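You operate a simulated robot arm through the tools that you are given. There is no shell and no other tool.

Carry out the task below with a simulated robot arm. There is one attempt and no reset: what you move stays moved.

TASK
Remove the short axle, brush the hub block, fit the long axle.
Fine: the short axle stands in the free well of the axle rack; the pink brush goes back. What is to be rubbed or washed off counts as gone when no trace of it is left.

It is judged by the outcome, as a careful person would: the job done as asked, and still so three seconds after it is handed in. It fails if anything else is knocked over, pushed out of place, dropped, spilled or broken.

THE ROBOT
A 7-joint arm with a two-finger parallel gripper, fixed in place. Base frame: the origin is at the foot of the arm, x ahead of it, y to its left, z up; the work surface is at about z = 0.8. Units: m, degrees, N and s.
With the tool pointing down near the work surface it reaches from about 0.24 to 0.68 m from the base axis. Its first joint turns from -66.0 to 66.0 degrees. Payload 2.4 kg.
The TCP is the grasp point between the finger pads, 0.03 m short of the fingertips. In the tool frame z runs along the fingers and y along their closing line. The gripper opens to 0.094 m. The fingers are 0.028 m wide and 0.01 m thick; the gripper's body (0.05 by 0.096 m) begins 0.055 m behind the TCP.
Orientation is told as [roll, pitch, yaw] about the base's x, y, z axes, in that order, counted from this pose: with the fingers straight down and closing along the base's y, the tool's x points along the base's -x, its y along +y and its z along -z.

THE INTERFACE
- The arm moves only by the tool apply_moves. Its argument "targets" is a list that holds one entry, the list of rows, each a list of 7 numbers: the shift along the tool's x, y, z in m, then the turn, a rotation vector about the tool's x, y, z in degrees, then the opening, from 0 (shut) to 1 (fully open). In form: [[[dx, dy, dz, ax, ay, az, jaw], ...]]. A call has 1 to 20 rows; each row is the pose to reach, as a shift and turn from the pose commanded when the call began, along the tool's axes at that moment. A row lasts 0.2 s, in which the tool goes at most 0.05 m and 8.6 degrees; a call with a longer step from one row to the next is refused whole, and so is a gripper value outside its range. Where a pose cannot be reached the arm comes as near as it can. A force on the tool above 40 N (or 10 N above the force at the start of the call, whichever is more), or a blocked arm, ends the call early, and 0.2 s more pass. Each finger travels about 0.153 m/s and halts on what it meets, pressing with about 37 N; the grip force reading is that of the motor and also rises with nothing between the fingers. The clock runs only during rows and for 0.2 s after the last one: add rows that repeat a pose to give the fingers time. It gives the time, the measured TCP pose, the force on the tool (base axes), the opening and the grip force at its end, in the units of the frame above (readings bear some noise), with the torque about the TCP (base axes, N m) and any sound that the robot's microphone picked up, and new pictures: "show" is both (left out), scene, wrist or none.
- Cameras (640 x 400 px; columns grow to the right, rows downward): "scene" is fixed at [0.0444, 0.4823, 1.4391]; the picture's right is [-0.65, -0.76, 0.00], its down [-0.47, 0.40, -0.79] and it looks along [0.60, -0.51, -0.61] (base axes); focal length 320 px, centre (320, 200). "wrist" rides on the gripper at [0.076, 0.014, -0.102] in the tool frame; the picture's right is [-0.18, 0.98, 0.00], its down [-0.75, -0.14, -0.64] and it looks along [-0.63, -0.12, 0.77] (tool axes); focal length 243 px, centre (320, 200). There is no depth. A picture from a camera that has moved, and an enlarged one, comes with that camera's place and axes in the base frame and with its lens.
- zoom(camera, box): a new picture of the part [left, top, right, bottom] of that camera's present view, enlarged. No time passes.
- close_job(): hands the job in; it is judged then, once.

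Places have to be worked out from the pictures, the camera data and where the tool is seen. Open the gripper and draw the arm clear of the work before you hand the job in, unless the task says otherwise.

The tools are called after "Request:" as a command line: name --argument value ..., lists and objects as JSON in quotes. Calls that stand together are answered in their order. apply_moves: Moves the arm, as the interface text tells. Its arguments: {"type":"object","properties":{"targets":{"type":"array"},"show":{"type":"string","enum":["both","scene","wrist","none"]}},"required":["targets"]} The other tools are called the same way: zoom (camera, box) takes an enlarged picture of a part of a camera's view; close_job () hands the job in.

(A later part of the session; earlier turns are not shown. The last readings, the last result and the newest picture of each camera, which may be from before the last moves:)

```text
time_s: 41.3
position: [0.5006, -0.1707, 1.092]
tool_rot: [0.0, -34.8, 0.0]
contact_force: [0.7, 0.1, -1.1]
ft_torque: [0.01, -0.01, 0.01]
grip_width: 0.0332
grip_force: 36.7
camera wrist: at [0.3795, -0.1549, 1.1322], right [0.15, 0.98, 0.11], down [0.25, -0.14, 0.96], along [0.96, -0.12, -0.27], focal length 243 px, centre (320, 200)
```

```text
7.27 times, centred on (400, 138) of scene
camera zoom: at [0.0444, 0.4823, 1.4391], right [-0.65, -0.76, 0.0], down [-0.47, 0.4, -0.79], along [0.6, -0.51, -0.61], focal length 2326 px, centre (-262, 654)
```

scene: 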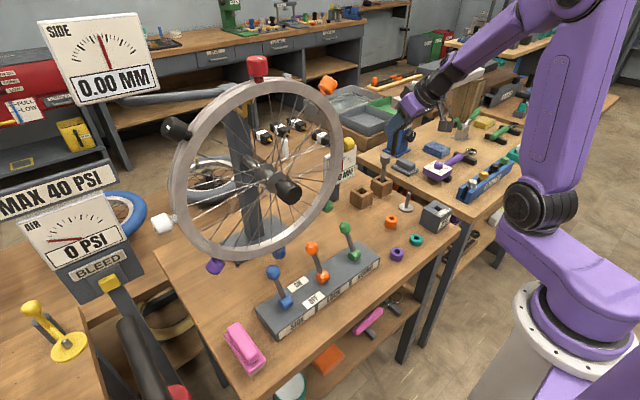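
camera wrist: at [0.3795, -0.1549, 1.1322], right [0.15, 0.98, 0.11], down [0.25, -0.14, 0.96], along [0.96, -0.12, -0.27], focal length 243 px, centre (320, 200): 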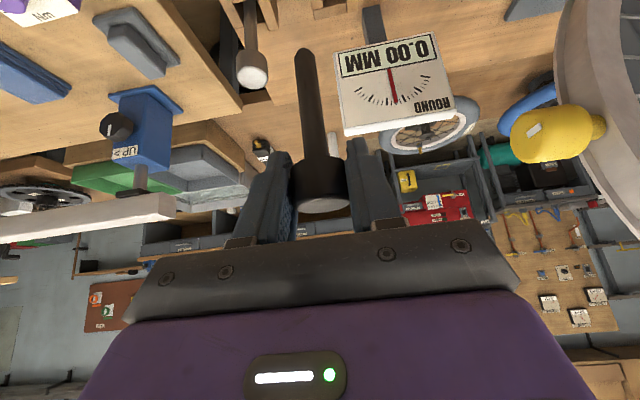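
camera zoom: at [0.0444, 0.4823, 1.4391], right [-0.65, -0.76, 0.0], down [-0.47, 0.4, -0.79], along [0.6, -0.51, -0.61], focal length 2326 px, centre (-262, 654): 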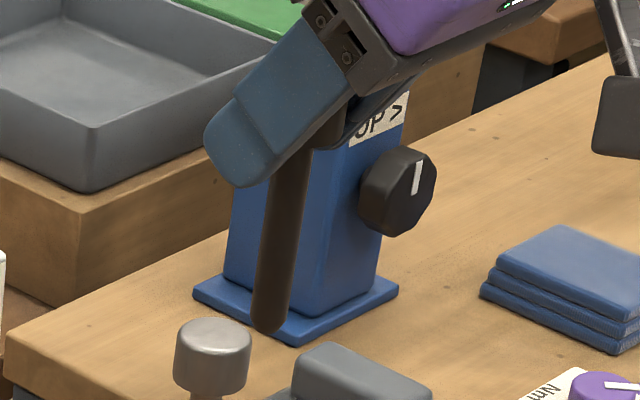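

The axle is now vertical to within about 1.5°, with its tip at roughly TCP+(0.0045, -0.002, -0.0915). I'm moving to a hover with the tip over the well hole. The yellow knob ends at y≈-0.044, well clear of the hand.

Request:
apply_moves --targets '[[[-0.0192, 0.0113, 0.0134, 0, 0, 0, 0.2], [-0.0384, 0.0225, 0.0267, 0, 0, 0, 0.2], [-0.0576, 0.0338, 0.0401, 0, 0, 0, 0.2], [-0.0449, 0.0338, 0.0584, 0, 0, 0, 0.2], [-0.0322, 0.0338, 0.0767, 0, 0, 0, 0.2], [-0.0195, 0.0338, 0.095, 0, 0, 0, 0.2], [-0.0068, 0.0338, 0.1133, 0, 0, 0, 0.2], [0.006, 0.0338, 0.1317, 0, 0, 0, 0.2], [0.006, 0.0338, 0.1317, 0, 0, 0, 0.2]]]'

Request:
zoom --camera "scene" --box '[330, 120, 420, 215]'

Request:
zoom --camera "wrist" --box '[240, 0, 400, 120]'

```text
time_s: 43.3
position: [0.5703, -0.1354, 0.979]
tool_rot: [-0.1, -34.8, 0.0]
contact_force: [-0.6, 1.0, -1.0]
ft_torque: [0.04, 0.02, 0.02]
grip_width: 0.0328
grip_force: 36.8
camera wrist: at [0.4504, -0.1203, 1.0204], right [0.15, 0.98, 0.1], down [0.25, -0.14, 0.96], along [0.96, -0.12, -0.27], focal length 243 px, centre (320, 200)
```

scene: 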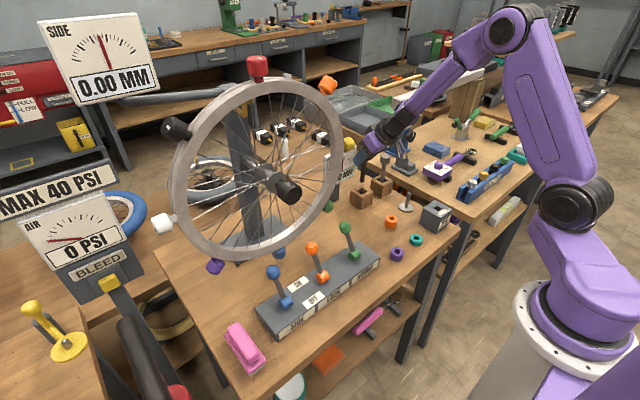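
wrist: 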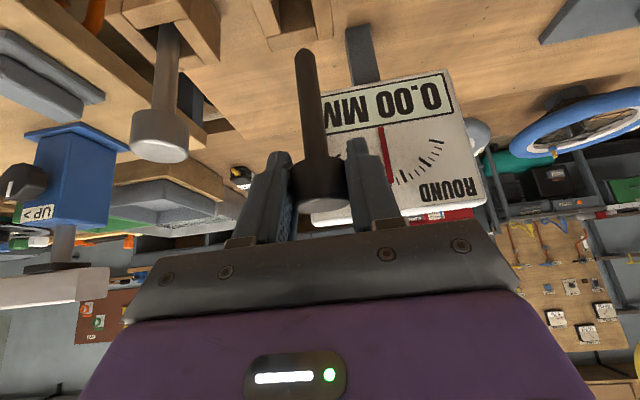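

```text
4.21 times, centred on (375, 168) of scene
camera zoom: at [0.0444, 0.4823, 1.4391], right [-0.65, -0.76, 0.0], down [-0.47, 0.4, -0.79], along [0.6, -0.51, -0.61], focal length 1347 px, centre (88, 337)
```

zoom: 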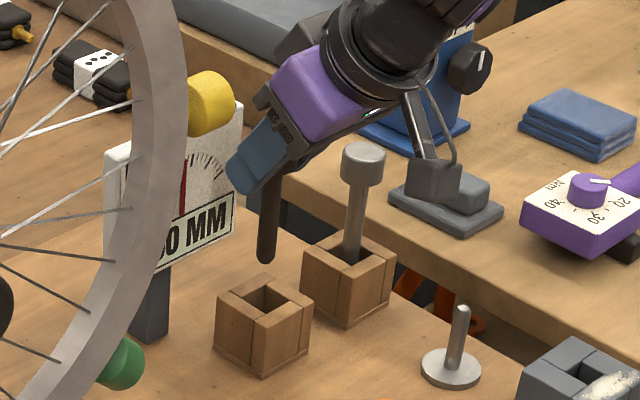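

```text
3.33 times, centred on (320, 60) of wrist
camera zoom: at [0.4504, -0.1203, 1.0204], right [0.15, 0.98, 0.1], down [0.25, -0.14, 0.96], along [0.96, -0.12, -0.27], focal length 809 px, centre (320, 667)
```

zoom: 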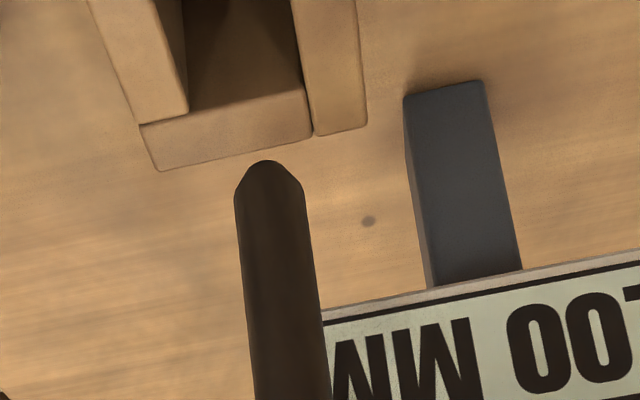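

Scene and wrist views both put the tip within 2 mm of the hole axis. I'm descending slowly to just above the floor.

Request:
apply_moves --targets '[[[0.0057, -0.001, 0.0082, 0, 0, 0, 0.2], [0.0114, -0.001, 0.0164, 0, 0, 0, 0.2], [0.0171, -0.001, 0.0246, 0, 0, 0, 0.2], [0.0228, -0.001, 0.0328, 0, 0, 0, 0.2], [0.0285, -0.001, 0.0411, 0, 0, 0, 0.2], [0.0342, -0.001, 0.0493, 0, 0, 0, 0.2], [0.0388, -0.001, 0.0558, 0, 0, 0, 0.2], [0.0388, -0.001, 0.0558, 0, 0, 0, 0.2]]]'

Request:
zoom --camera "scene" --box '[330, 120, 420, 215]'

```text
time_s: 45.1
position: [0.5711, -0.1357, 0.9116]
tool_rot: [0.1, -34.8, 0.1]
contact_force: [0.5, -0.2, -1.1]
ft_torque: [0.0, -0.03, 0.0]
grip_width: 0.0332
grip_force: 36.7
out of reach, approached as far as the arm can: row 4, 5, 6
camera wrist: at [0.4492, -0.1208, 0.952], right [0.15, 0.98, 0.11], down [0.25, -0.14, 0.96], along [0.96, -0.12, -0.27], focal length 243 px, centre (320, 200)
```

scene: 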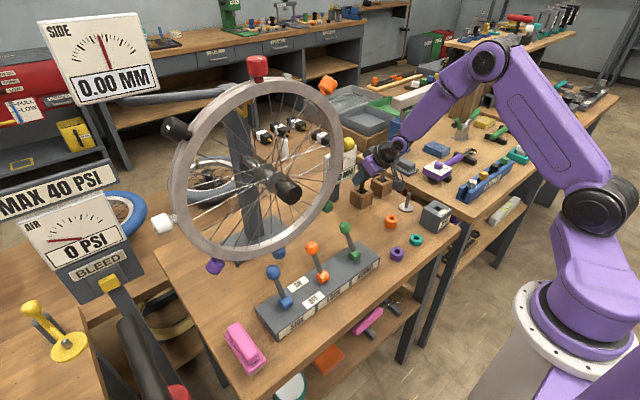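
wrist: 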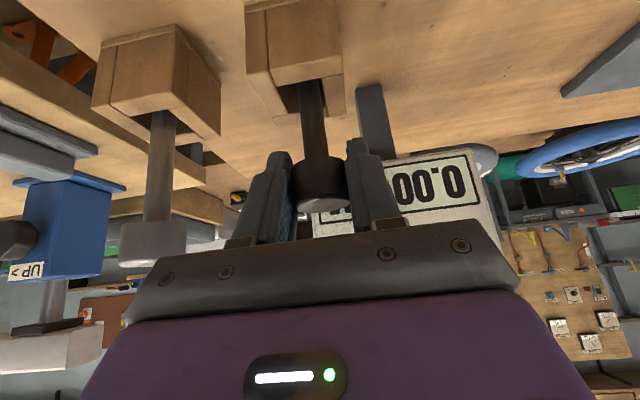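

```text
4.21 times, centred on (375, 168) of scene
camera zoom: at [0.0444, 0.4823, 1.4391], right [-0.65, -0.76, 0.0], down [-0.47, 0.4, -0.79], along [0.6, -0.51, -0.61], focal length 1347 px, centre (88, 337)
```

zoom: 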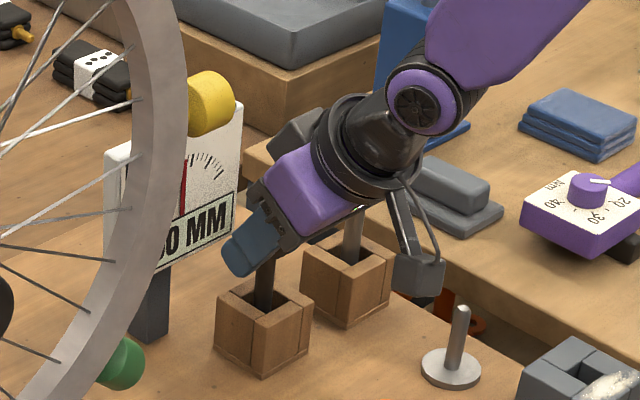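

The axle is in the well with no side forces. I'm lowering the last millimetres until it touches the floor.

Request:
apply_moves --targets '[[[0.0011, 0, 0.0016, 0, 0, 0, 0.2], [0.0023, 0, 0.0033, 0, 0, 0, 0.2], [0.0034, 0, 0.0049, 0, 0, 0, 0.2], [0.0043, 0, 0.0062, 0, 0, 0, 0.2], [0.0043, 0, 0.0062, 0, 0, 0, 0.2]]]' --show "wrist"

Request:
zoom --camera "scene" --box '[330, 120, 420, 215]'

```text
time_s: 46.3
position: [0.571, -0.1352, 0.9029]
tool_rot: [0.0, -34.9, 0.0]
contact_force: [0.2, -0.3, -1.2]
ft_torque: [-0.03, 0.02, 0.0]
grip_width: 0.0333
grip_force: 37.2
camera wrist: at [0.4499, -0.1214, 0.945], right [0.15, 0.98, 0.11], down [0.25, -0.14, 0.96], along [0.96, -0.12, -0.27], focal length 243 px, centre (320, 200)
```

wrist: 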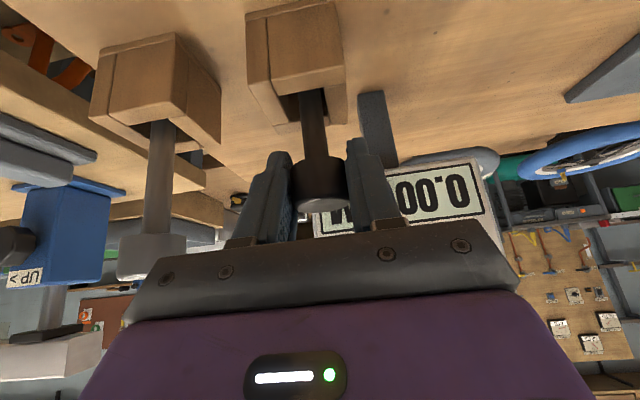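

```text
4.21 times, centred on (375, 168) of scene
camera zoom: at [0.0444, 0.4823, 1.4391], right [-0.65, -0.76, 0.0], down [-0.47, 0.4, -0.79], along [0.6, -0.51, -0.61], focal length 1347 px, centre (88, 337)
```

zoom: 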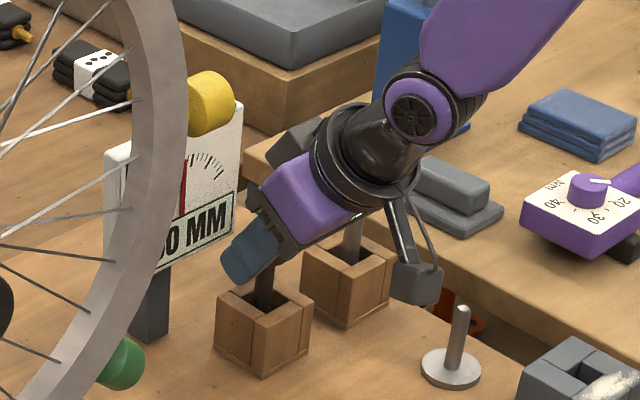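

There's no floor contact yet; I'm continuing in small steps.

Request:
apply_moves --targets '[[[0.0008, 0, 0.0012, 0, 0, 0, 0.2], [0.0016, 0, 0.0024, 0, 0, 0, 0.2], [0.0016, 0, 0.0024, 0, 0, 0, 0.2]]]' --show "none"

```text
time_s: 47.1
position: [0.5707, -0.1366, 0.9003]
tool_rot: [0.0, -34.9, 0.0]
contact_force: [-0.1, -0.5, -1.1]
ft_torque: [0.02, 0.01, 0.0]
grip_width: 0.0331
grip_force: 36.8
```

Still free (−1 N is just the axle's weight). Lowering a little further.

Request:
apply_moves --targets '[[[0.0008, 0, 0.0012, 0, 0, 0, 0.2], [0.0016, 0, 0.0024, 0, 0, 0, 0.2], [0.0016, 0, 0.0024, 0, 0, 0, 0.2]]]' --show "wrist"

Request:
zoom --camera "scene" --box '[345, 150, 385, 215]'

Request:
zoom --camera "wrist" --box '[230, 0, 410, 220]'

```text
time_s: 47.9
position: [0.5726, -0.1361, 0.9007]
tool_rot: [0.0, -35.1, 0.1]
contact_force: [-3.9, -1.2, 20.1]
ft_torque: [0.0, 0.29, 0.01]
grip_width: 0.033
grip_force: 36.7
camera wrist: at [0.4513, -0.1218, 0.9405], right [0.15, 0.98, 0.11], down [0.25, -0.14, 0.96], along [0.96, -0.12, -0.26], focal length 243 px, centre (320, 200)
```

wrist: 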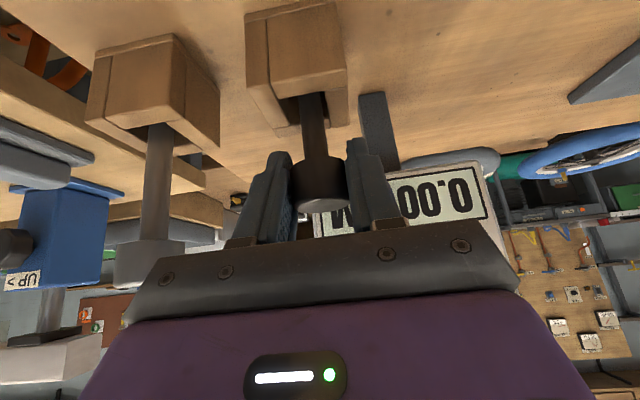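

```text
6.15 times, centred on (365, 182) of scene
camera zoom: at [0.0439, 0.4824, 1.4391], right [-0.65, -0.76, 0.0], down [-0.47, 0.4, -0.79], along [0.6, -0.51, -0.61], focal length 1969 px, centre (43, 308)
```

zoom: 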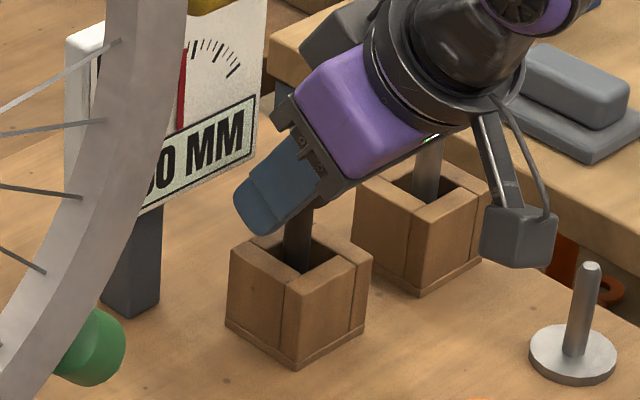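

```text
1.82 times, centred on (320, 110) of wrist
camera zoom: at [0.4513, -0.1218, 0.9405], right [0.15, 0.98, 0.11], down [0.25, -0.14, 0.96], along [0.96, -0.12, -0.26], focal length 441 px, centre (320, 364)
```

zoom: 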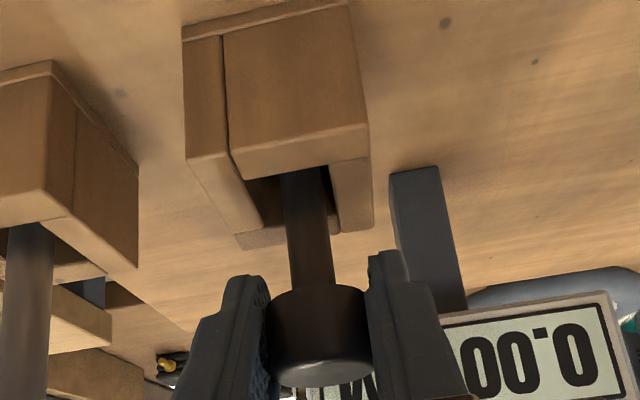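

The floor took the load at 20 N. I'm easing off 1.5 mm and opening.

Request:
apply_moves --targets '[[[-0.0009, 0, -0.0013, 0, 0, 0, 0.2], [-0.0009, 0, -0.0013, 0, 0, 0, 0.38], [-0.0009, 0, -0.0013, 0, 0, 0, 0.45], [-0.0009, 0, -0.0013, 0, 0, 0, 0.55], [-0.0009, 0, -0.0013, 0, 0, 0, 0.55]]]' --show "wrist"

Request:
zoom --camera "wrist" --box '[230, 0, 410, 220]'

```text
time_s: 49.1
position: [0.571, -0.1362, 0.9]
tool_rot: [0.0, -34.8, 0.1]
contact_force: [0.0, -0.4, 0.2]
ft_torque: [-0.01, -0.01, 0.0]
grip_width: 0.0516
grip_force: 0.0
camera wrist: at [0.4503, -0.1217, 0.9411], right [0.15, 0.98, 0.11], down [0.25, -0.14, 0.96], along [0.96, -0.12, -0.27], focal length 243 px, centre (320, 200)
```

wrist: 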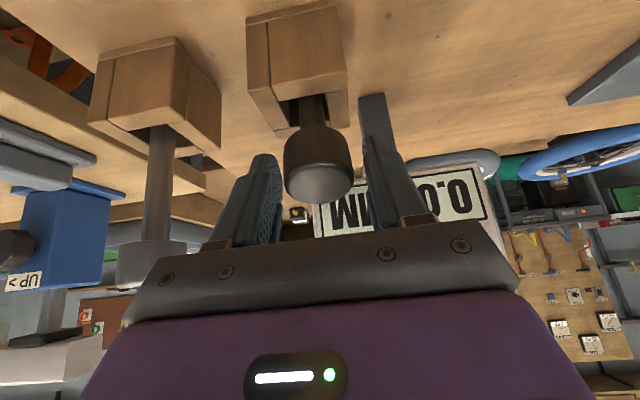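

```text
1.82 times, centred on (320, 110) of wrist
camera zoom: at [0.4503, -0.1217, 0.9411], right [0.15, 0.98, 0.11], down [0.25, -0.14, 0.96], along [0.96, -0.12, -0.27], focal length 441 px, centre (320, 364)
```

zoom: 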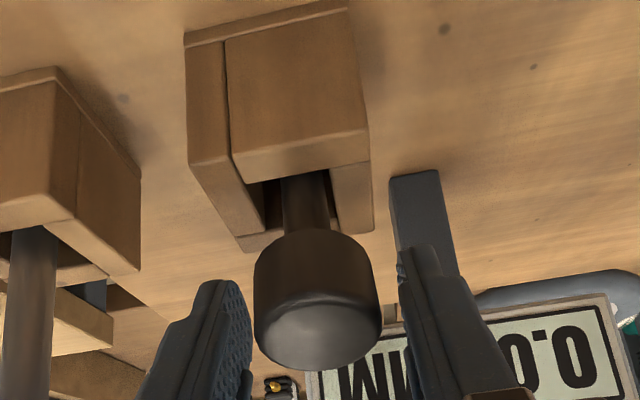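

The axle is released and leans slightly within the well's play. I'm retreating along the tool axis and taking a look.

Request:
apply_moves --targets '[[[0, 0, -0.015, 0, 0, 0, 0.55], [0, 0, -0.035, 0, 0, 0, 0.55], [0, 0, -0.06, 0, 0, 0, 0.55], [0, 0, -0.09, 0, 0, 0, 0.55], [0, 0, -0.12, 0, 0, 0, 0.55], [0, 0, -0.12, 0, 0, 0, 0.55]]]'

Request:
zoom --camera "scene" --box '[340, 140, 400, 215]'

Request:
zoom --camera "wrist" --box '[200, 0, 440, 200]'

```text
time_s: 50.5
position: [0.5036, -0.136, 1.0005]
tool_rot: [0.0, -34.8, 0.0]
contact_force: [1.0, -0.8, -0.1]
ft_torque: [-0.01, 0.0, 0.0]
grip_width: 0.0519
grip_force: 0.0
camera wrist: at [0.3835, -0.1214, 1.0414], right [0.15, 0.98, 0.11], down [0.25, -0.14, 0.96], along [0.96, -0.12, -0.27], focal length 243 px, centre (320, 200)
```

scene: 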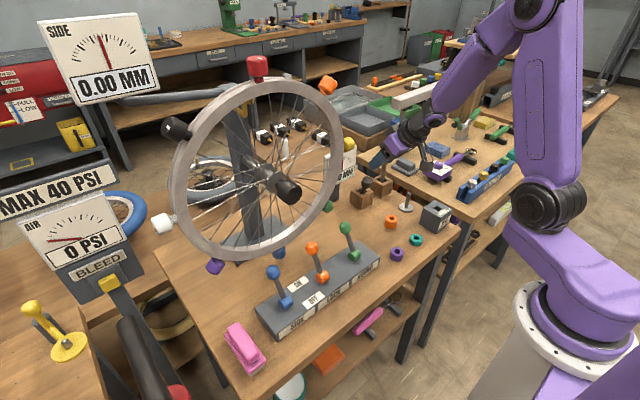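
wrist: 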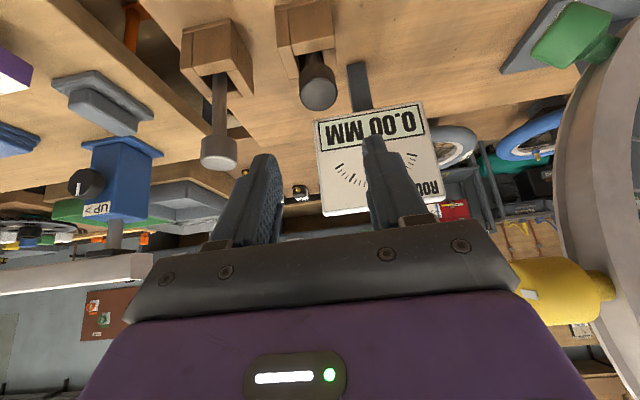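

```text
5.33 times, centred on (370, 178) of scene
camera zoom: at [0.0444, 0.4823, 1.4391], right [-0.65, -0.76, 0.0], down [-0.47, 0.4, -0.79], along [0.6, -0.51, -0.61], focal length 1706 px, centre (53, 320)
```

zoom: 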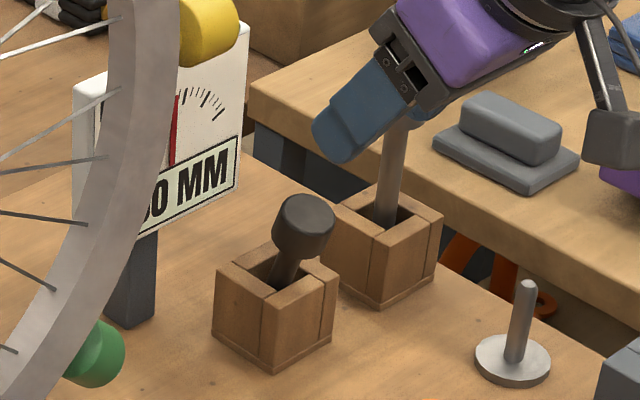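

```text
2.00 times, centred on (320, 100) of wrist
camera zoom: at [0.3835, -0.1214, 1.0414], right [0.15, 0.98, 0.11], down [0.25, -0.14, 0.96], along [0.96, -0.12, -0.27], focal length 485 px, centre (320, 400)
```

zoom: 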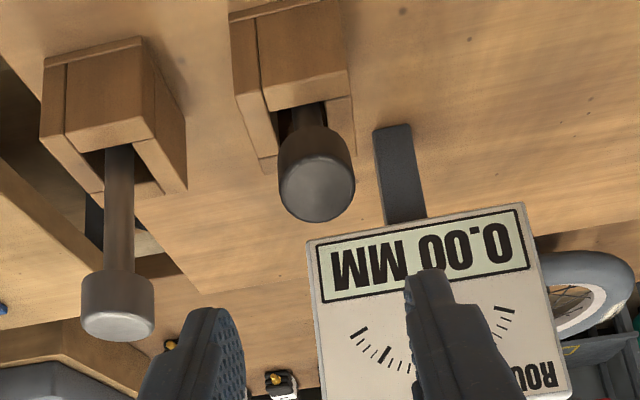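

The axle leans about 16° toward the robot, and I want it standing upright. I'll re-grip it where it leans with a slightly larger hand lean, rotate it upright and release it squarely. First the approach point, to check.

Request:
apply_moves --targets '[[[0.008, 0.001, 0.017, 0, -2, 0, 0.6], [0.016, 0.002, 0.035, 0, -4, 0, 0.6], [0.0248, 0.002, 0.0522, 0, -5.2, 0, 0.6], [0.0248, 0.002, 0.0522, 0, -5.2, 0, 0.6]]]'

Request:
zoom --camera "wrist" --box '[200, 0, 440, 220]'

Request:
zoom --camera "scene" --box '[340, 140, 400, 215]'

```text
time_s: 51.5
position: [0.5134, -0.1341, 0.9415]
tool_rot: [0.0, -40.1, 0.0]
contact_force: [-0.8, -0.2, 0.1]
ft_torque: [0.0, 0.01, 0.02]
grip_width: 0.0563
grip_force: 0.1
camera wrist: at [0.3893, -0.1189, 0.9706], right [0.14, 0.98, 0.12], down [0.16, -0.14, 0.98], along [0.98, -0.12, -0.18], focal length 243 px, centre (320, 200)
```

scene: 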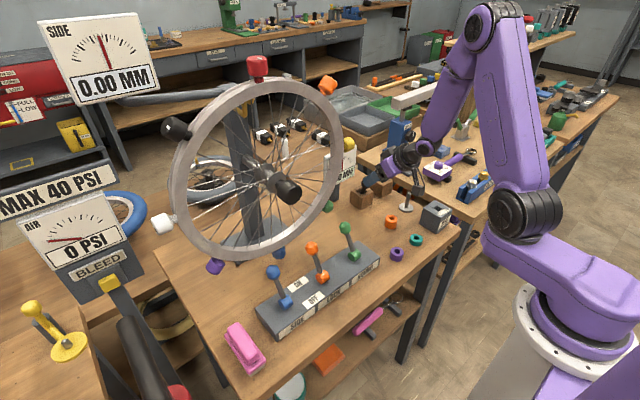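
wrist: 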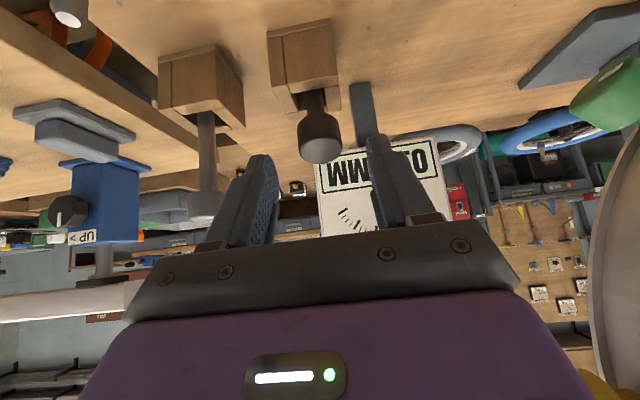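

```text
1.82 times, centred on (320, 110) of wrist
camera zoom: at [0.3893, -0.1189, 0.9706], right [0.14, 0.98, 0.12], down [0.16, -0.14, 0.98], along [0.98, -0.12, -0.18], focal length 441 px, centre (320, 364)
```

zoom: 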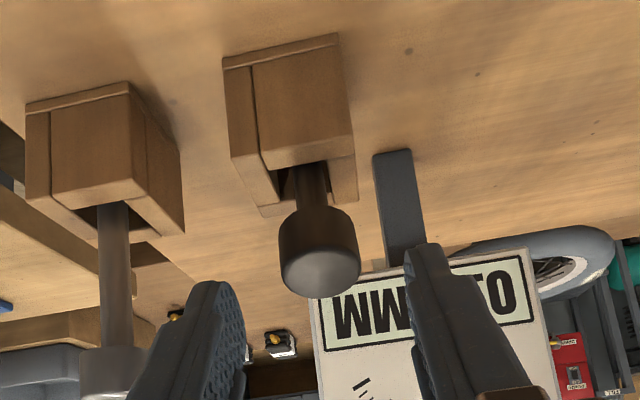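

```text
5.33 times, centred on (370, 178) of scene
camera zoom: at [0.0444, 0.4823, 1.4391], right [-0.65, -0.76, 0.0], down [-0.47, 0.4, -0.79], along [0.6, -0.51, -0.61], focal length 1706 px, centre (53, 320)
```

zoom: 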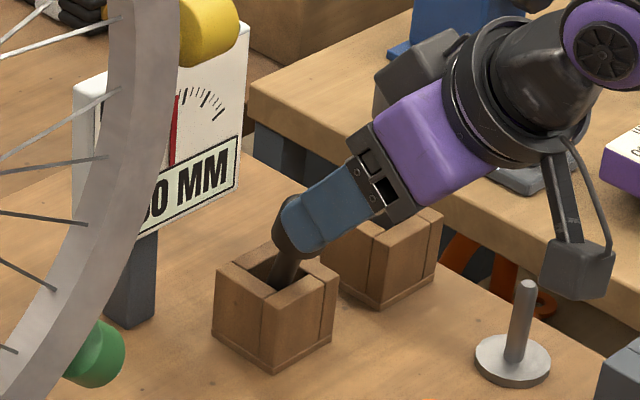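

I can now see a grey box protruding from the far side of the hand, which is what touched the sign. I'm approaching along the tool axis with about 46° lean so that final clearance is good.

Request:
apply_moves --targets '[[[0, 0, 0.01, 0, -3, 0, 0.6], [0, 0, 0.02, 0, -6, 0, 0.6], [0.0002, 0, 0.035, 0, -6, 0, 0.6], [0.0003, 0, 0.048, 0, -6, 0, 0.6], [0.0003, 0, 0.0572, 0, -6, 0, 0.6], [0.0003, 0, 0.0572, 0, -6, 0, 0.6]]]'

Request:
zoom --camera "wrist" --box '[200, 0, 440, 220]'

Request:
zoom --camera "scene" --box '[340, 140, 400, 215]'

```text
time_s: 52.9
position: [0.5483, -0.1335, 0.8964]
tool_rot: [0.1, -45.9, 0.1]
contact_force: [-0.1, -0.4, -0.8]
ft_torque: [0.02, -0.02, 0.0]
grip_width: 0.0565
grip_force: 0.0
camera wrist: at [0.4231, -0.1189, 0.9142], right [0.13, 0.98, 0.13], down [0.06, -0.14, 0.99], along [0.99, -0.12, -0.08], focal length 243 px, centre (320, 200)
```

scene: 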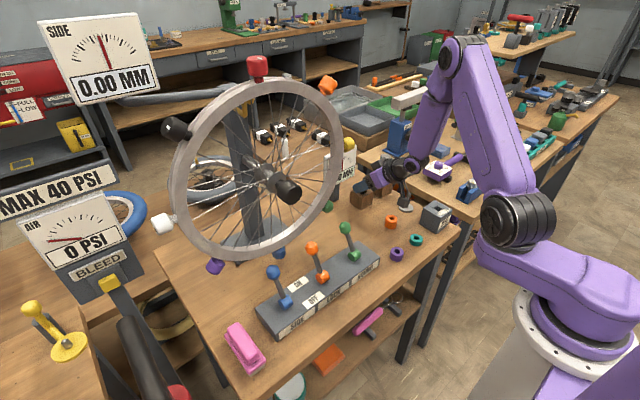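
wrist: 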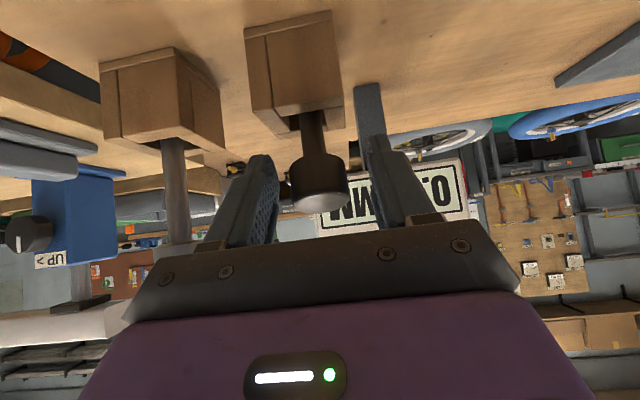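

```text
1.82 times, centred on (320, 110) of wrist
camera zoom: at [0.4231, -0.1189, 0.9142], right [0.13, 0.98, 0.13], down [0.06, -0.14, 0.99], along [0.99, -0.12, -0.08], focal length 441 px, centre (320, 364)
```

zoom: 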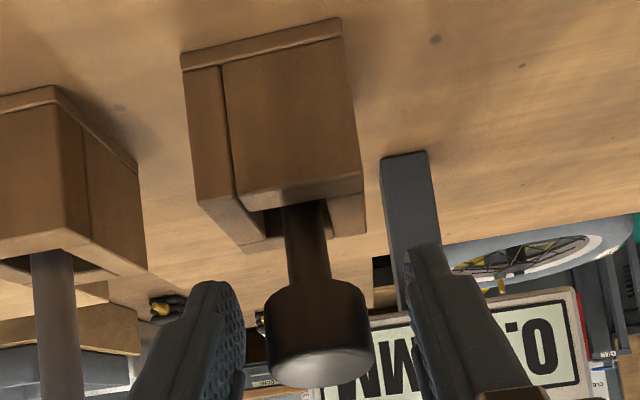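

```text
5.33 times, centred on (370, 178) of scene
camera zoom: at [0.0444, 0.4823, 1.4391], right [-0.65, -0.76, 0.0], down [-0.47, 0.4, -0.79], along [0.6, -0.51, -0.61], focal length 1706 px, centre (53, 320)
```

zoom: 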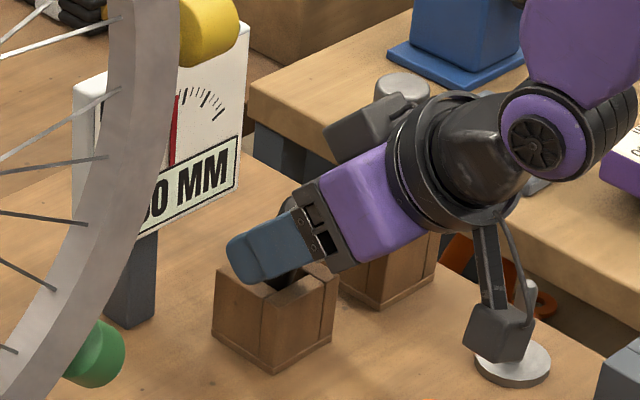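

The head is centred between the pads. Closing.

Request:
apply_moves --targets '[[[0, 0, 0, 0, 0, 0, 0.45], [0, 0, 0, 0, 0, 0, 0.35], [0, 0, 0, 0, 0, 0, 0.2], [0, 0, 0, 0, 0, 0, 0.2]]]' --show "wrist"

Request:
zoom --camera "wrist" --box '[200, 0, 440, 220]'

```text
time_s: 53.9
position: [0.5495, -0.1346, 0.8978]
tool_rot: [0.0, -46.0, 0.0]
contact_force: [0.9, 0.9, 0.4]
ft_torque: [0.02, -0.02, 0.06]
grip_width: 0.0327
grip_force: 36.8
camera wrist: at [0.4232, -0.1189, 0.9144], right [0.13, 0.98, 0.13], down [0.06, -0.14, 0.99], along [0.99, -0.12, -0.08], focal length 243 px, centre (320, 200)
```

wrist: 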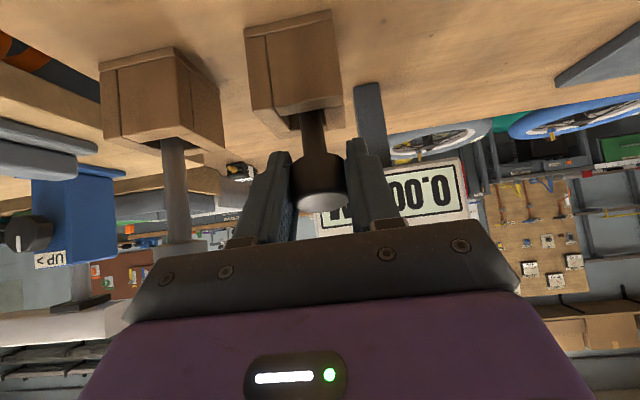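

```text
1.82 times, centred on (320, 110) of wrist
camera zoom: at [0.4232, -0.1189, 0.9144], right [0.13, 0.98, 0.13], down [0.06, -0.14, 0.99], along [0.99, -0.12, -0.08], focal length 441 px, centre (320, 364)
```

zoom: 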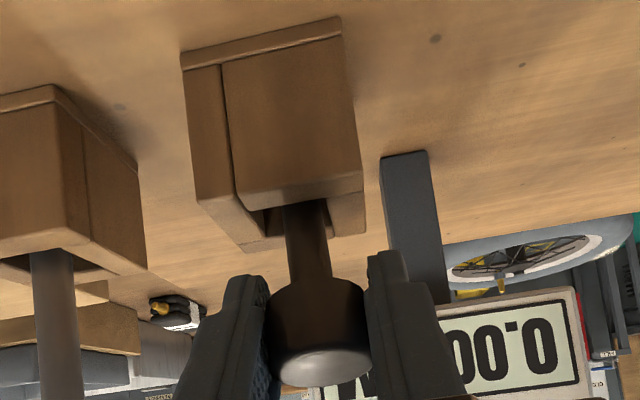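

It's gripped. I'm lifting along the axle's own axis, clear of the well, so I can measure and correct its tilt in the open.

Request:
apply_moves --targets '[[[-0.0055, 0, -0.0097, 0, 0, 0, 0.2], [-0.013, 0, -0.023, 0, 0, 0, 0.2], [-0.0205, 0, -0.0363, 0, 0, 0, 0.2], [-0.032, 0, -0.0566, 0, 0, 0, 0.2], [-0.0394, 0, -0.0697, 0, 0, 0, 0.2], [-0.0394, 0, -0.0697, 0, 8, 0, 0.2], [-0.0394, 0, -0.0697, 0, 16, 0, 0.2], [-0.0394, 0, -0.0697, 0, 16, 0, 0.2]]]'

Request:
zoom --camera "wrist" --box '[220, 0, 420, 220]'

Request:
zoom --camera "scene" --box '[340, 125, 400, 200]'

```text
time_s: 55.7
position: [0.5254, -0.134, 0.9736]
tool_rot: [-0.1, -30.0, 0.1]
contact_force: [0.9, -0.1, -1.5]
ft_torque: [0.0, 0.03, -0.01]
grip_width: 0.0323
grip_force: 37.1
camera wrist: at [0.4083, -0.1194, 1.0248], right [0.16, 0.98, 0.09], down [0.33, -0.14, 0.93], along [0.93, -0.12, -0.35], focal length 243 px, centre (320, 200)
```

scene: 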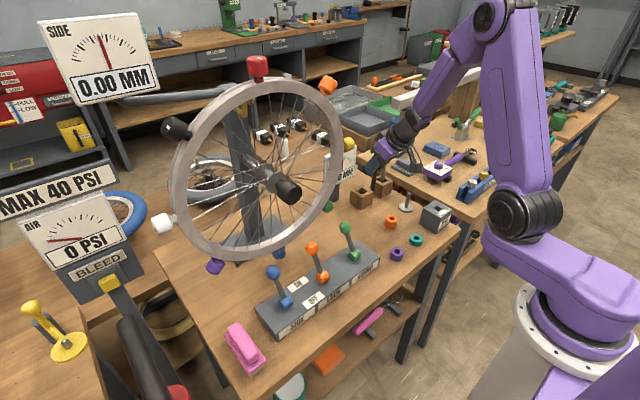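
wrist: 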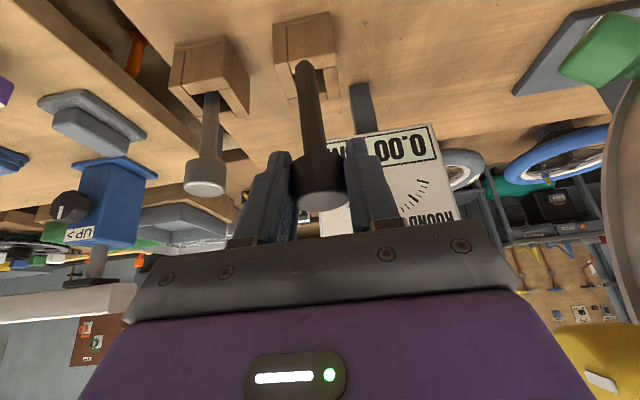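

```text
1.82 times, centred on (320, 110) of wrist
camera zoom: at [0.4083, -0.1194, 1.0248], right [0.16, 0.98, 0.09], down [0.33, -0.14, 0.93], along [0.93, -0.12, -0.35], focal length 441 px, centre (320, 364)
```

zoom: 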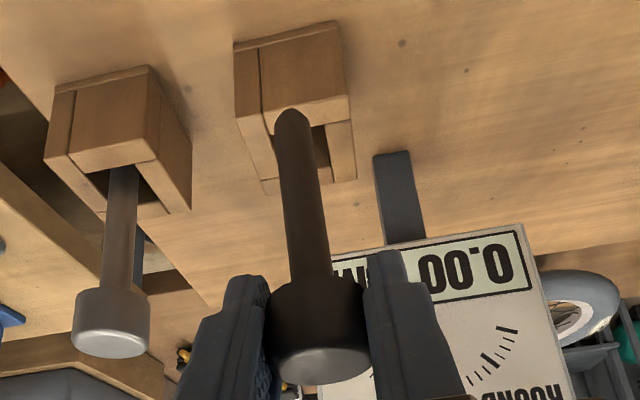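

```text
5.33 times, centred on (370, 162) of scene
camera zoom: at [0.0444, 0.4823, 1.4391], right [-0.65, -0.76, 0.0], down [-0.47, 0.4, -0.79], along [0.6, -0.51, -0.61], focal length 1706 px, centre (53, 400)
```

zoom: 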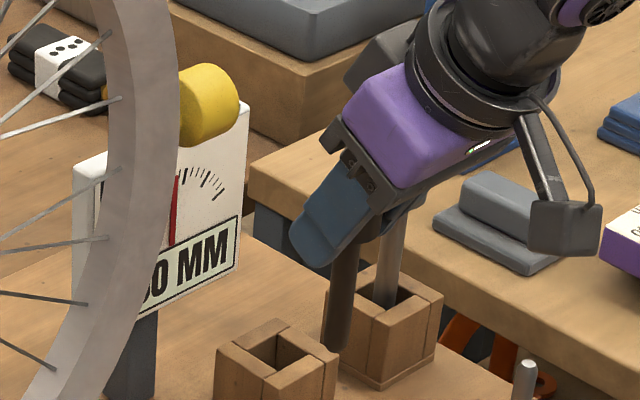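

I'll zoom tightly on the shaft in both views to measure the tilt.

Request:
zoom --camera "scene" --box '[355, 160, 395, 200]'

Request:
zoom --camera "wrist" --box '[270, 50, 370, 160]'

```text
10.00 times, centred on (375, 180) of scene
camera zoom: at [0.0444, 0.4823, 1.4391], right [-0.65, -0.76, 0.0], down [-0.47, 0.4, -0.79], along [0.6, -0.51, -0.61], focal length 3199 px, centre (-230, 400)
```

zoom: 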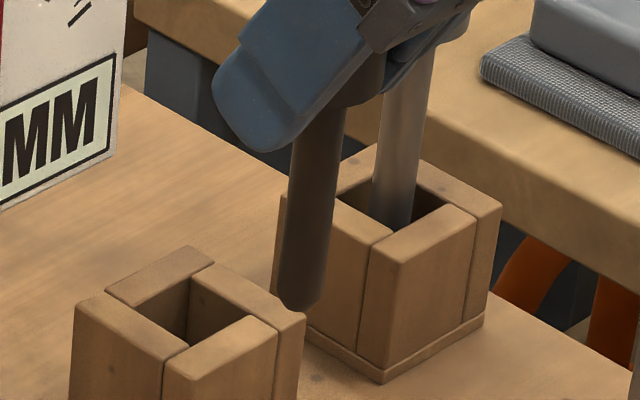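

```text
3.64 times, centred on (320, 105) of wrist
camera zoom: at [0.4083, -0.1194, 1.0248], right [0.16, 0.98, 0.09], down [0.33, -0.14, 0.93], along [0.93, -0.12, -0.35], focal length 882 px, centre (320, 546)
```

zoom: 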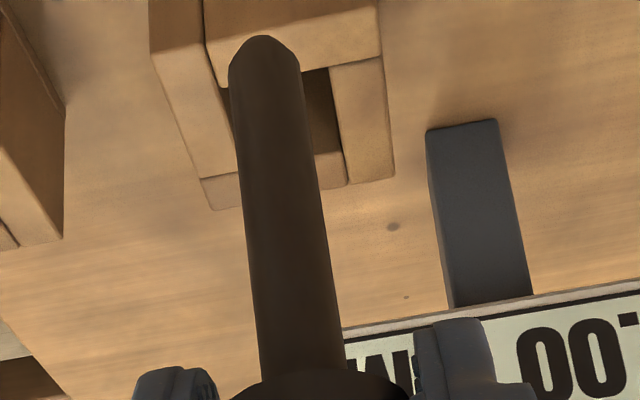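

The tip leans about 1.9° toward -y and 1.6° toward +x. I'll correct both and check again.

Request:
apply_moves --targets '[[[0, 0, 0, -1.65, 1.55, 0.95, 0.2], [0, 0, 0, -1.65, 1.55, 0.95, 0.2]]]' --show "none"

Request:
zoom --camera "scene" --box '[355, 160, 395, 200]'

Request:
zoom --camera "wrist" --box '[270, 50, 370, 160]'

```text
time_s: 56.3
position: [0.5253, -0.1339, 0.9745]
tool_rot: [2.1, -28.4, -1.1]
contact_force: [-0.6, -0.2, -1.7]
ft_torque: [0.0, -0.03, -0.01]
grip_width: 0.0322
grip_force: 36.6
```

```text
10.00 times, centred on (375, 180) of scene
camera zoom: at [0.0444, 0.4823, 1.4391], right [-0.65, -0.76, 0.0], down [-0.47, 0.4, -0.79], along [0.6, -0.51, -0.61], focal length 3199 px, centre (-230, 400)
```

zoom: 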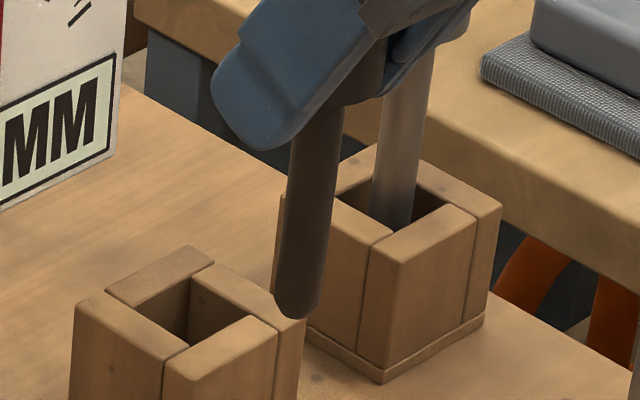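

```text
3.64 times, centred on (320, 105) of wrist
camera zoom: at [0.41, -0.1212, 1.0287], right [0.16, 0.98, 0.12], down [0.36, -0.17, 0.92], along [0.92, -0.11, -0.38], focal length 882 px, centre (320, 546)
```

zoom: 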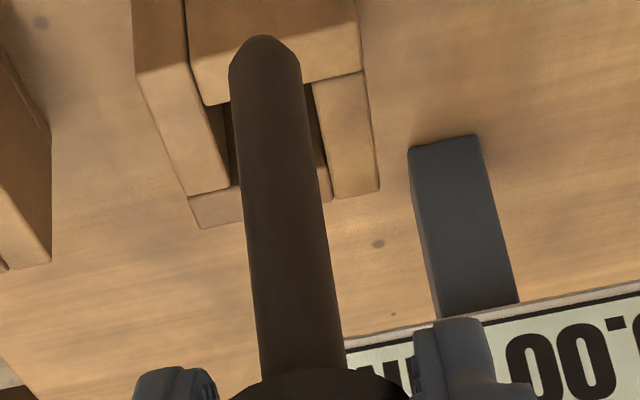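

The axle is now vertical within about 0.5°. I'm shifting to put the tip over the hole centre.

Request:
apply_moves --targets '[[[-0.0138, -0.0018, 0.0074, 0, 0, 0, 0.2], [-0.0275, -0.0036, 0.0147, 0, 0, 0, 0.2], [-0.0413, -0.0054, 0.0221, 0, 0, 0, 0.2], [-0.0413, -0.0054, 0.0221, 0, 0, 0, 0.2]]]' --show "none"

Request:
zoom --camera "scene" --box '[340, 160, 380, 210]'

Request:
zoom --camera "wrist" --box '[250, 0, 390, 140]'

```text
time_s: 57.3
position: [0.5718, -0.1394, 0.9737]
tool_rot: [2.3, -28.4, -1.0]
contact_force: [0.4, -0.3, -1.9]
ft_torque: [0.05, 0.01, 0.02]
grip_width: 0.0322
grip_force: 36.9
```

```text
8.00 times, centred on (360, 185) of scene
camera zoom: at [0.0444, 0.4823, 1.4391], right [-0.65, -0.76, 0.0], down [-0.47, 0.4, -0.79], along [0.6, -0.51, -0.61], focal length 2559 px, centre (0, 320)
```

zoom: 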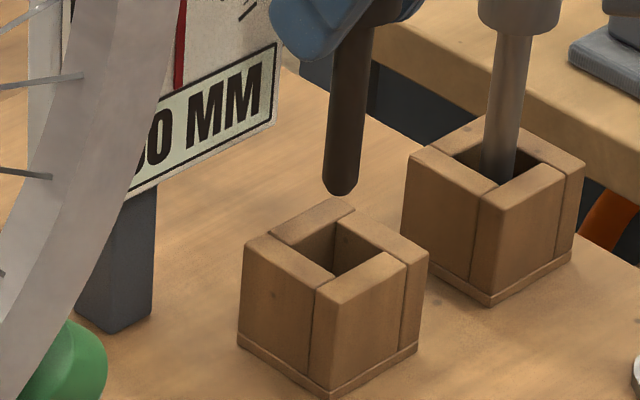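

```text
2.86 times, centred on (320, 70) of wrist
camera zoom: at [0.4566, -0.1266, 1.0284], right [0.16, 0.98, 0.12], down [0.36, -0.17, 0.92], along [0.92, -0.1, -0.38], focal length 693 px, centre (320, 571)
```

zoom: 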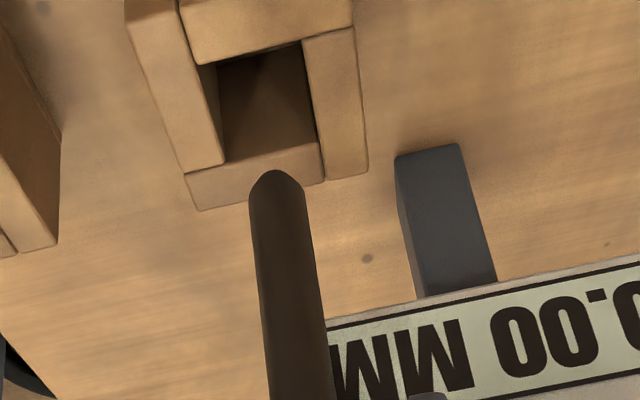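

The alignment looks good in both views. I'm descending into the well.

Request:
apply_moves --targets '[[[0.0048, -0.0003, 0.0088, 0, 0, 0, 0.2], [0.0095, -0.0006, 0.0176, 0, 0, 0, 0.2], [0.0143, -0.001, 0.0264, 0, 0, 0, 0.2], [0.019, -0.0013, 0.0352, 0, 0, 0, 0.2], [0.0238, -0.0016, 0.044, 0, 0, 0, 0.2], [0.0276, -0.0019, 0.051, 0, 0, 0, 0.2], [0.0304, -0.0021, 0.0563, 0, 0, 0, 0.2], [0.0304, -0.0021, 0.0563, 0, 0, 0, 0.2]]]'

Request:
zoom --camera "scene" --box '[340, 150, 390, 210]'

```text
time_s: 59.1
position: [0.5739, -0.1398, 0.9108]
tool_rot: [2.2, -28.5, -1.0]
contact_force: [-0.4, -0.4, -1.4]
ft_torque: [0.0, 0.0, -0.02]
grip_width: 0.0321
grip_force: 37.2
camera wrist: at [0.4576, -0.1272, 0.9652], right [0.16, 0.98, 0.12], down [0.36, -0.17, 0.92], along [0.92, -0.11, -0.38], focal length 243 px, centre (320, 200)
```

scene: 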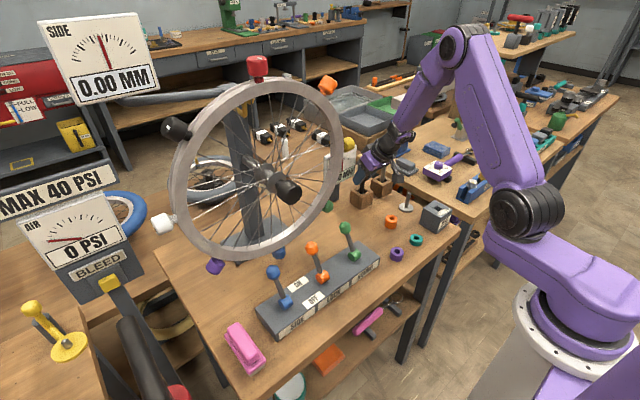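
wrist: 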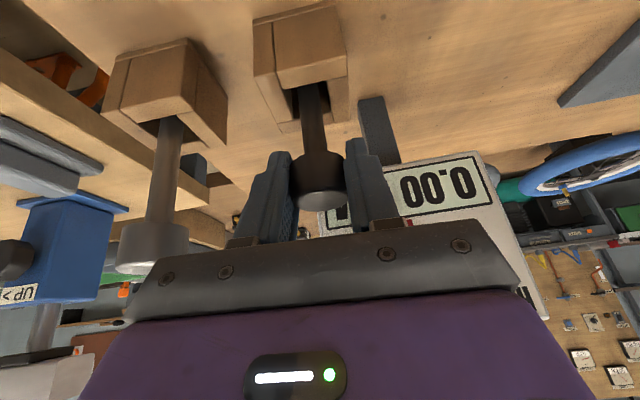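

```text
6.67 times, centred on (365, 180) of scene
camera zoom: at [0.0444, 0.4823, 1.4391], right [-0.65, -0.76, 0.0], down [-0.47, 0.4, -0.79], along [0.6, -0.51, -0.61], focal length 2133 px, centre (20, 333)
```

zoom: 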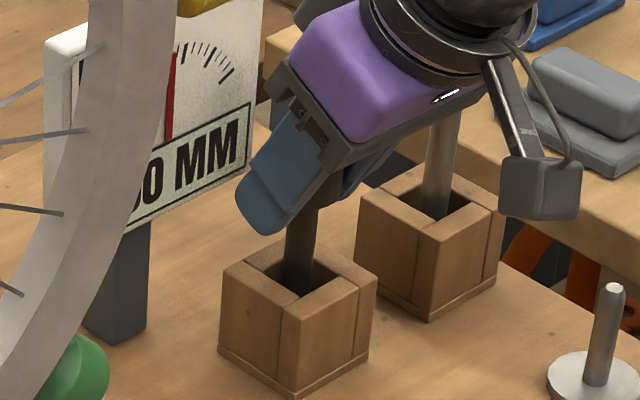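

Inside the well and free of side load. I'm creeping down to the floor.

Request:
apply_moves --targets '[[[0.0007, 0, 0.0013, 0, 0, 0, 0.2], [0.0014, -0.0001, 0.0026, 0, 0, 0, 0.2], [0.0021, -0.0002, 0.004, 0, 0, 0, 0.2], [0.0028, -0.0002, 0.0053, 0, 0, 0, 0.2]]]' --show "none"

```text
time_s: 60.1
position: [0.5728, -0.1401, 0.9043]
tool_rot: [2.2, -28.4, -1.1]
contact_force: [-0.1, -0.1, -0.4]
ft_torque: [0.01, 0.01, 0.0]
grip_width: 0.0322
grip_force: 37.3
```

Almost no change in force; two more millimetres.

Request:
apply_moves --targets '[[[0.0005, 0, 0.0009, 0, 0, 0, 0.2], [0.001, -0.0001, 0.0018, 0, 0, 0, 0.2]]]' --show "none"

```text
time_s: 60.7
position: [0.5726, -0.1397, 0.9034]
tool_rot: [2.1, -28.5, -1.0]
contact_force: [-3.2, 0.0, 9.2]
ft_torque: [-0.02, 0.31, -0.04]
grip_width: 0.0319
grip_force: 36.9
```

Touchdown at 9 N. I'll ease off 0.7 mm and open slowly.

Request:
apply_moves --targets '[[[-0.0003, 0, -0.0006, 0, 0, 0, 0.2], [-0.0003, 0, -0.0006, 0, 0, 0, 0.35], [-0.0003, 0, -0.0006, 0, 0, 0, 0.38], [-0.0003, 0, -0.0006, 0, 0, 0, 0.42], [-0.0003, 0, -0.0006, 0, 0, 0, 0.48], [-0.0003, 0, -0.0006, 0, 0, 0, 0.55], [-0.0003, 0, -0.0006, 0, 0, 0, 0.55]]]' --show "wrist"

Request:
zoom --camera "wrist" --box '[220, 0, 420, 220]'

Request:
zoom --camera "scene" --box '[340, 150, 390, 210]'

```text
time_s: 62.3
position: [0.573, -0.1395, 0.9024]
tool_rot: [2.2, -28.4, -1.1]
contact_force: [0.9, -0.1, -0.1]
ft_torque: [0.0, -0.02, -0.01]
grip_width: 0.0516
grip_force: 0.2
camera wrist: at [0.4573, -0.1266, 0.9574], right [0.16, 0.98, 0.12], down [0.36, -0.17, 0.92], along [0.92, -0.11, -0.38], focal length 243 px, centre (320, 200)
```

wrist: 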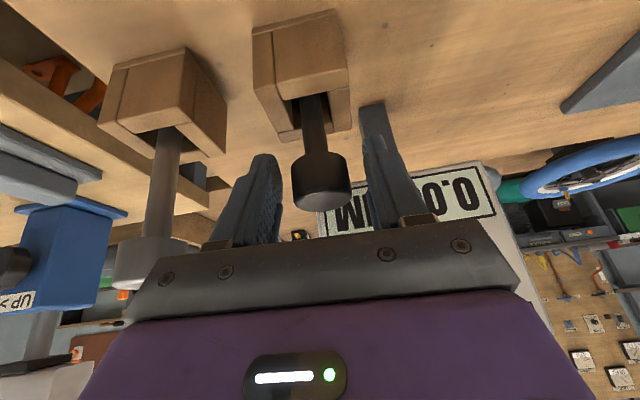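

```text
1.82 times, centred on (320, 110) of wrist
camera zoom: at [0.4573, -0.1266, 0.9574], right [0.16, 0.98, 0.12], down [0.36, -0.17, 0.92], along [0.92, -0.11, -0.38], focal length 441 px, centre (320, 364)
```

zoom: 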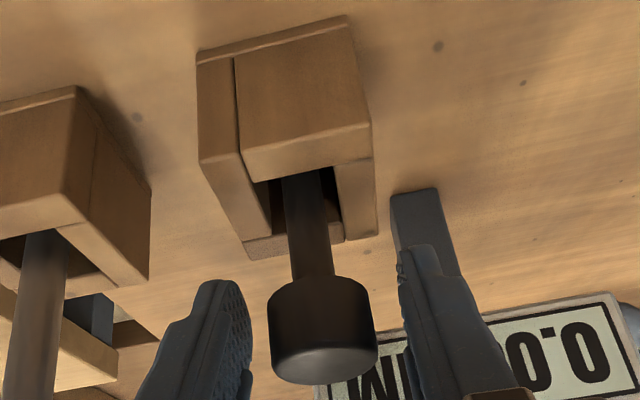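

```text
6.67 times, centred on (365, 180) of scene
camera zoom: at [0.0444, 0.4823, 1.4391], right [-0.65, -0.76, 0.0], down [-0.47, 0.4, -0.79], along [0.6, -0.51, -0.61], focal length 2133 px, centre (20, 333)
```

zoom: 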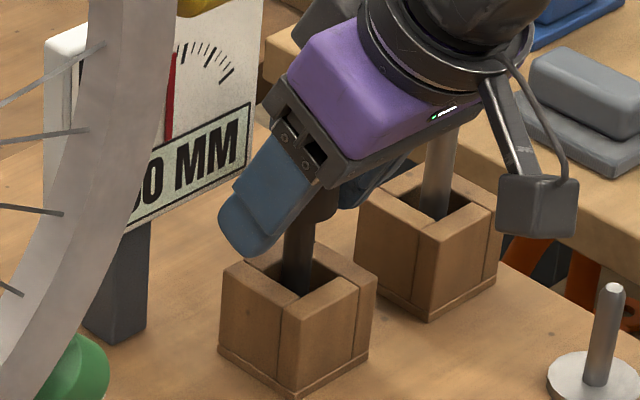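

The axle now stands upright. I'm retreating along the tool axis carefully.

Request:
apply_moves --targets '[[[0, 0, -0.008, 0, 0, 0, 0.55], [0, 0, -0.02, 0, 0, 0, 0.55], [0, 0, -0.035, 0, 0, 0, 0.55], [0, 0, -0.055, 0, 0, 0, 0.55], [0, 0, -0.08, 0, 0, 0, 0.55], [0, 0, -0.11, 0, 0, 0, 0.55], [0, 0, -0.14, 0, 0, 0, 0.55], [0, 0, -0.14, 0, 0, 0, 0.55]]]'

Request:
zoom --camera "scene" --box '[340, 140, 400, 215]'

```text
time_s: 64.1
position: [0.5051, -0.1447, 1.0276]
tool_rot: [2.2, -28.4, -1.0]
contact_force: [-0.5, -0.4, 0.3]
ft_torque: [-0.01, 0.02, -0.01]
grip_width: 0.0515
grip_force: 0.1
camera wrist: at [0.3899, -0.1317, 1.0823], right [0.16, 0.98, 0.12], down [0.36, -0.17, 0.92], along [0.92, -0.11, -0.38], focal length 243 px, centre (320, 200)
```

scene: 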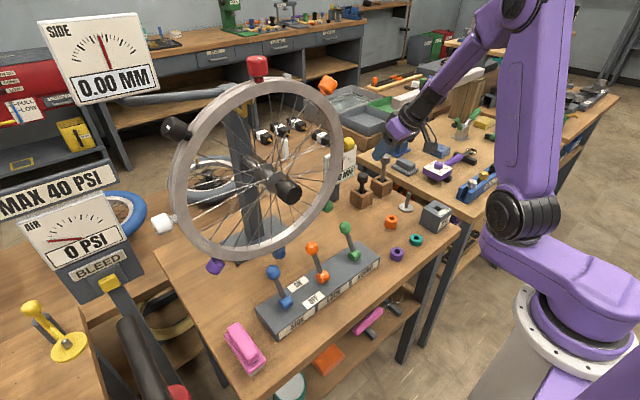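
wrist: 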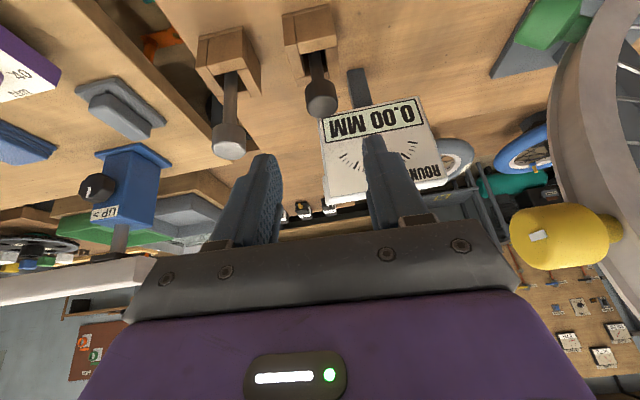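

```text
5.33 times, centred on (370, 178) of scene
camera zoom: at [0.0444, 0.4823, 1.4391], right [-0.65, -0.76, 0.0], down [-0.47, 0.4, -0.79], along [0.6, -0.51, -0.61], focal length 1706 px, centre (53, 320)
```

zoom: 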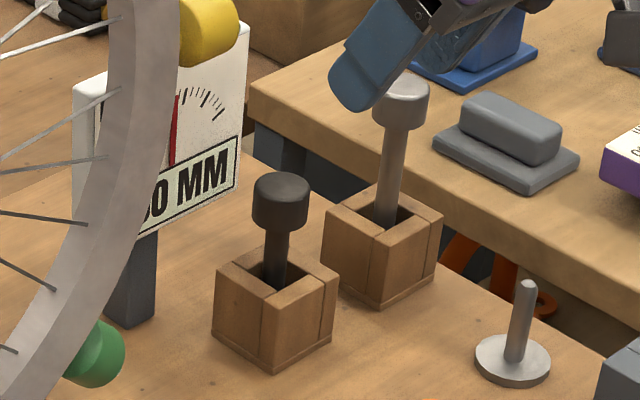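

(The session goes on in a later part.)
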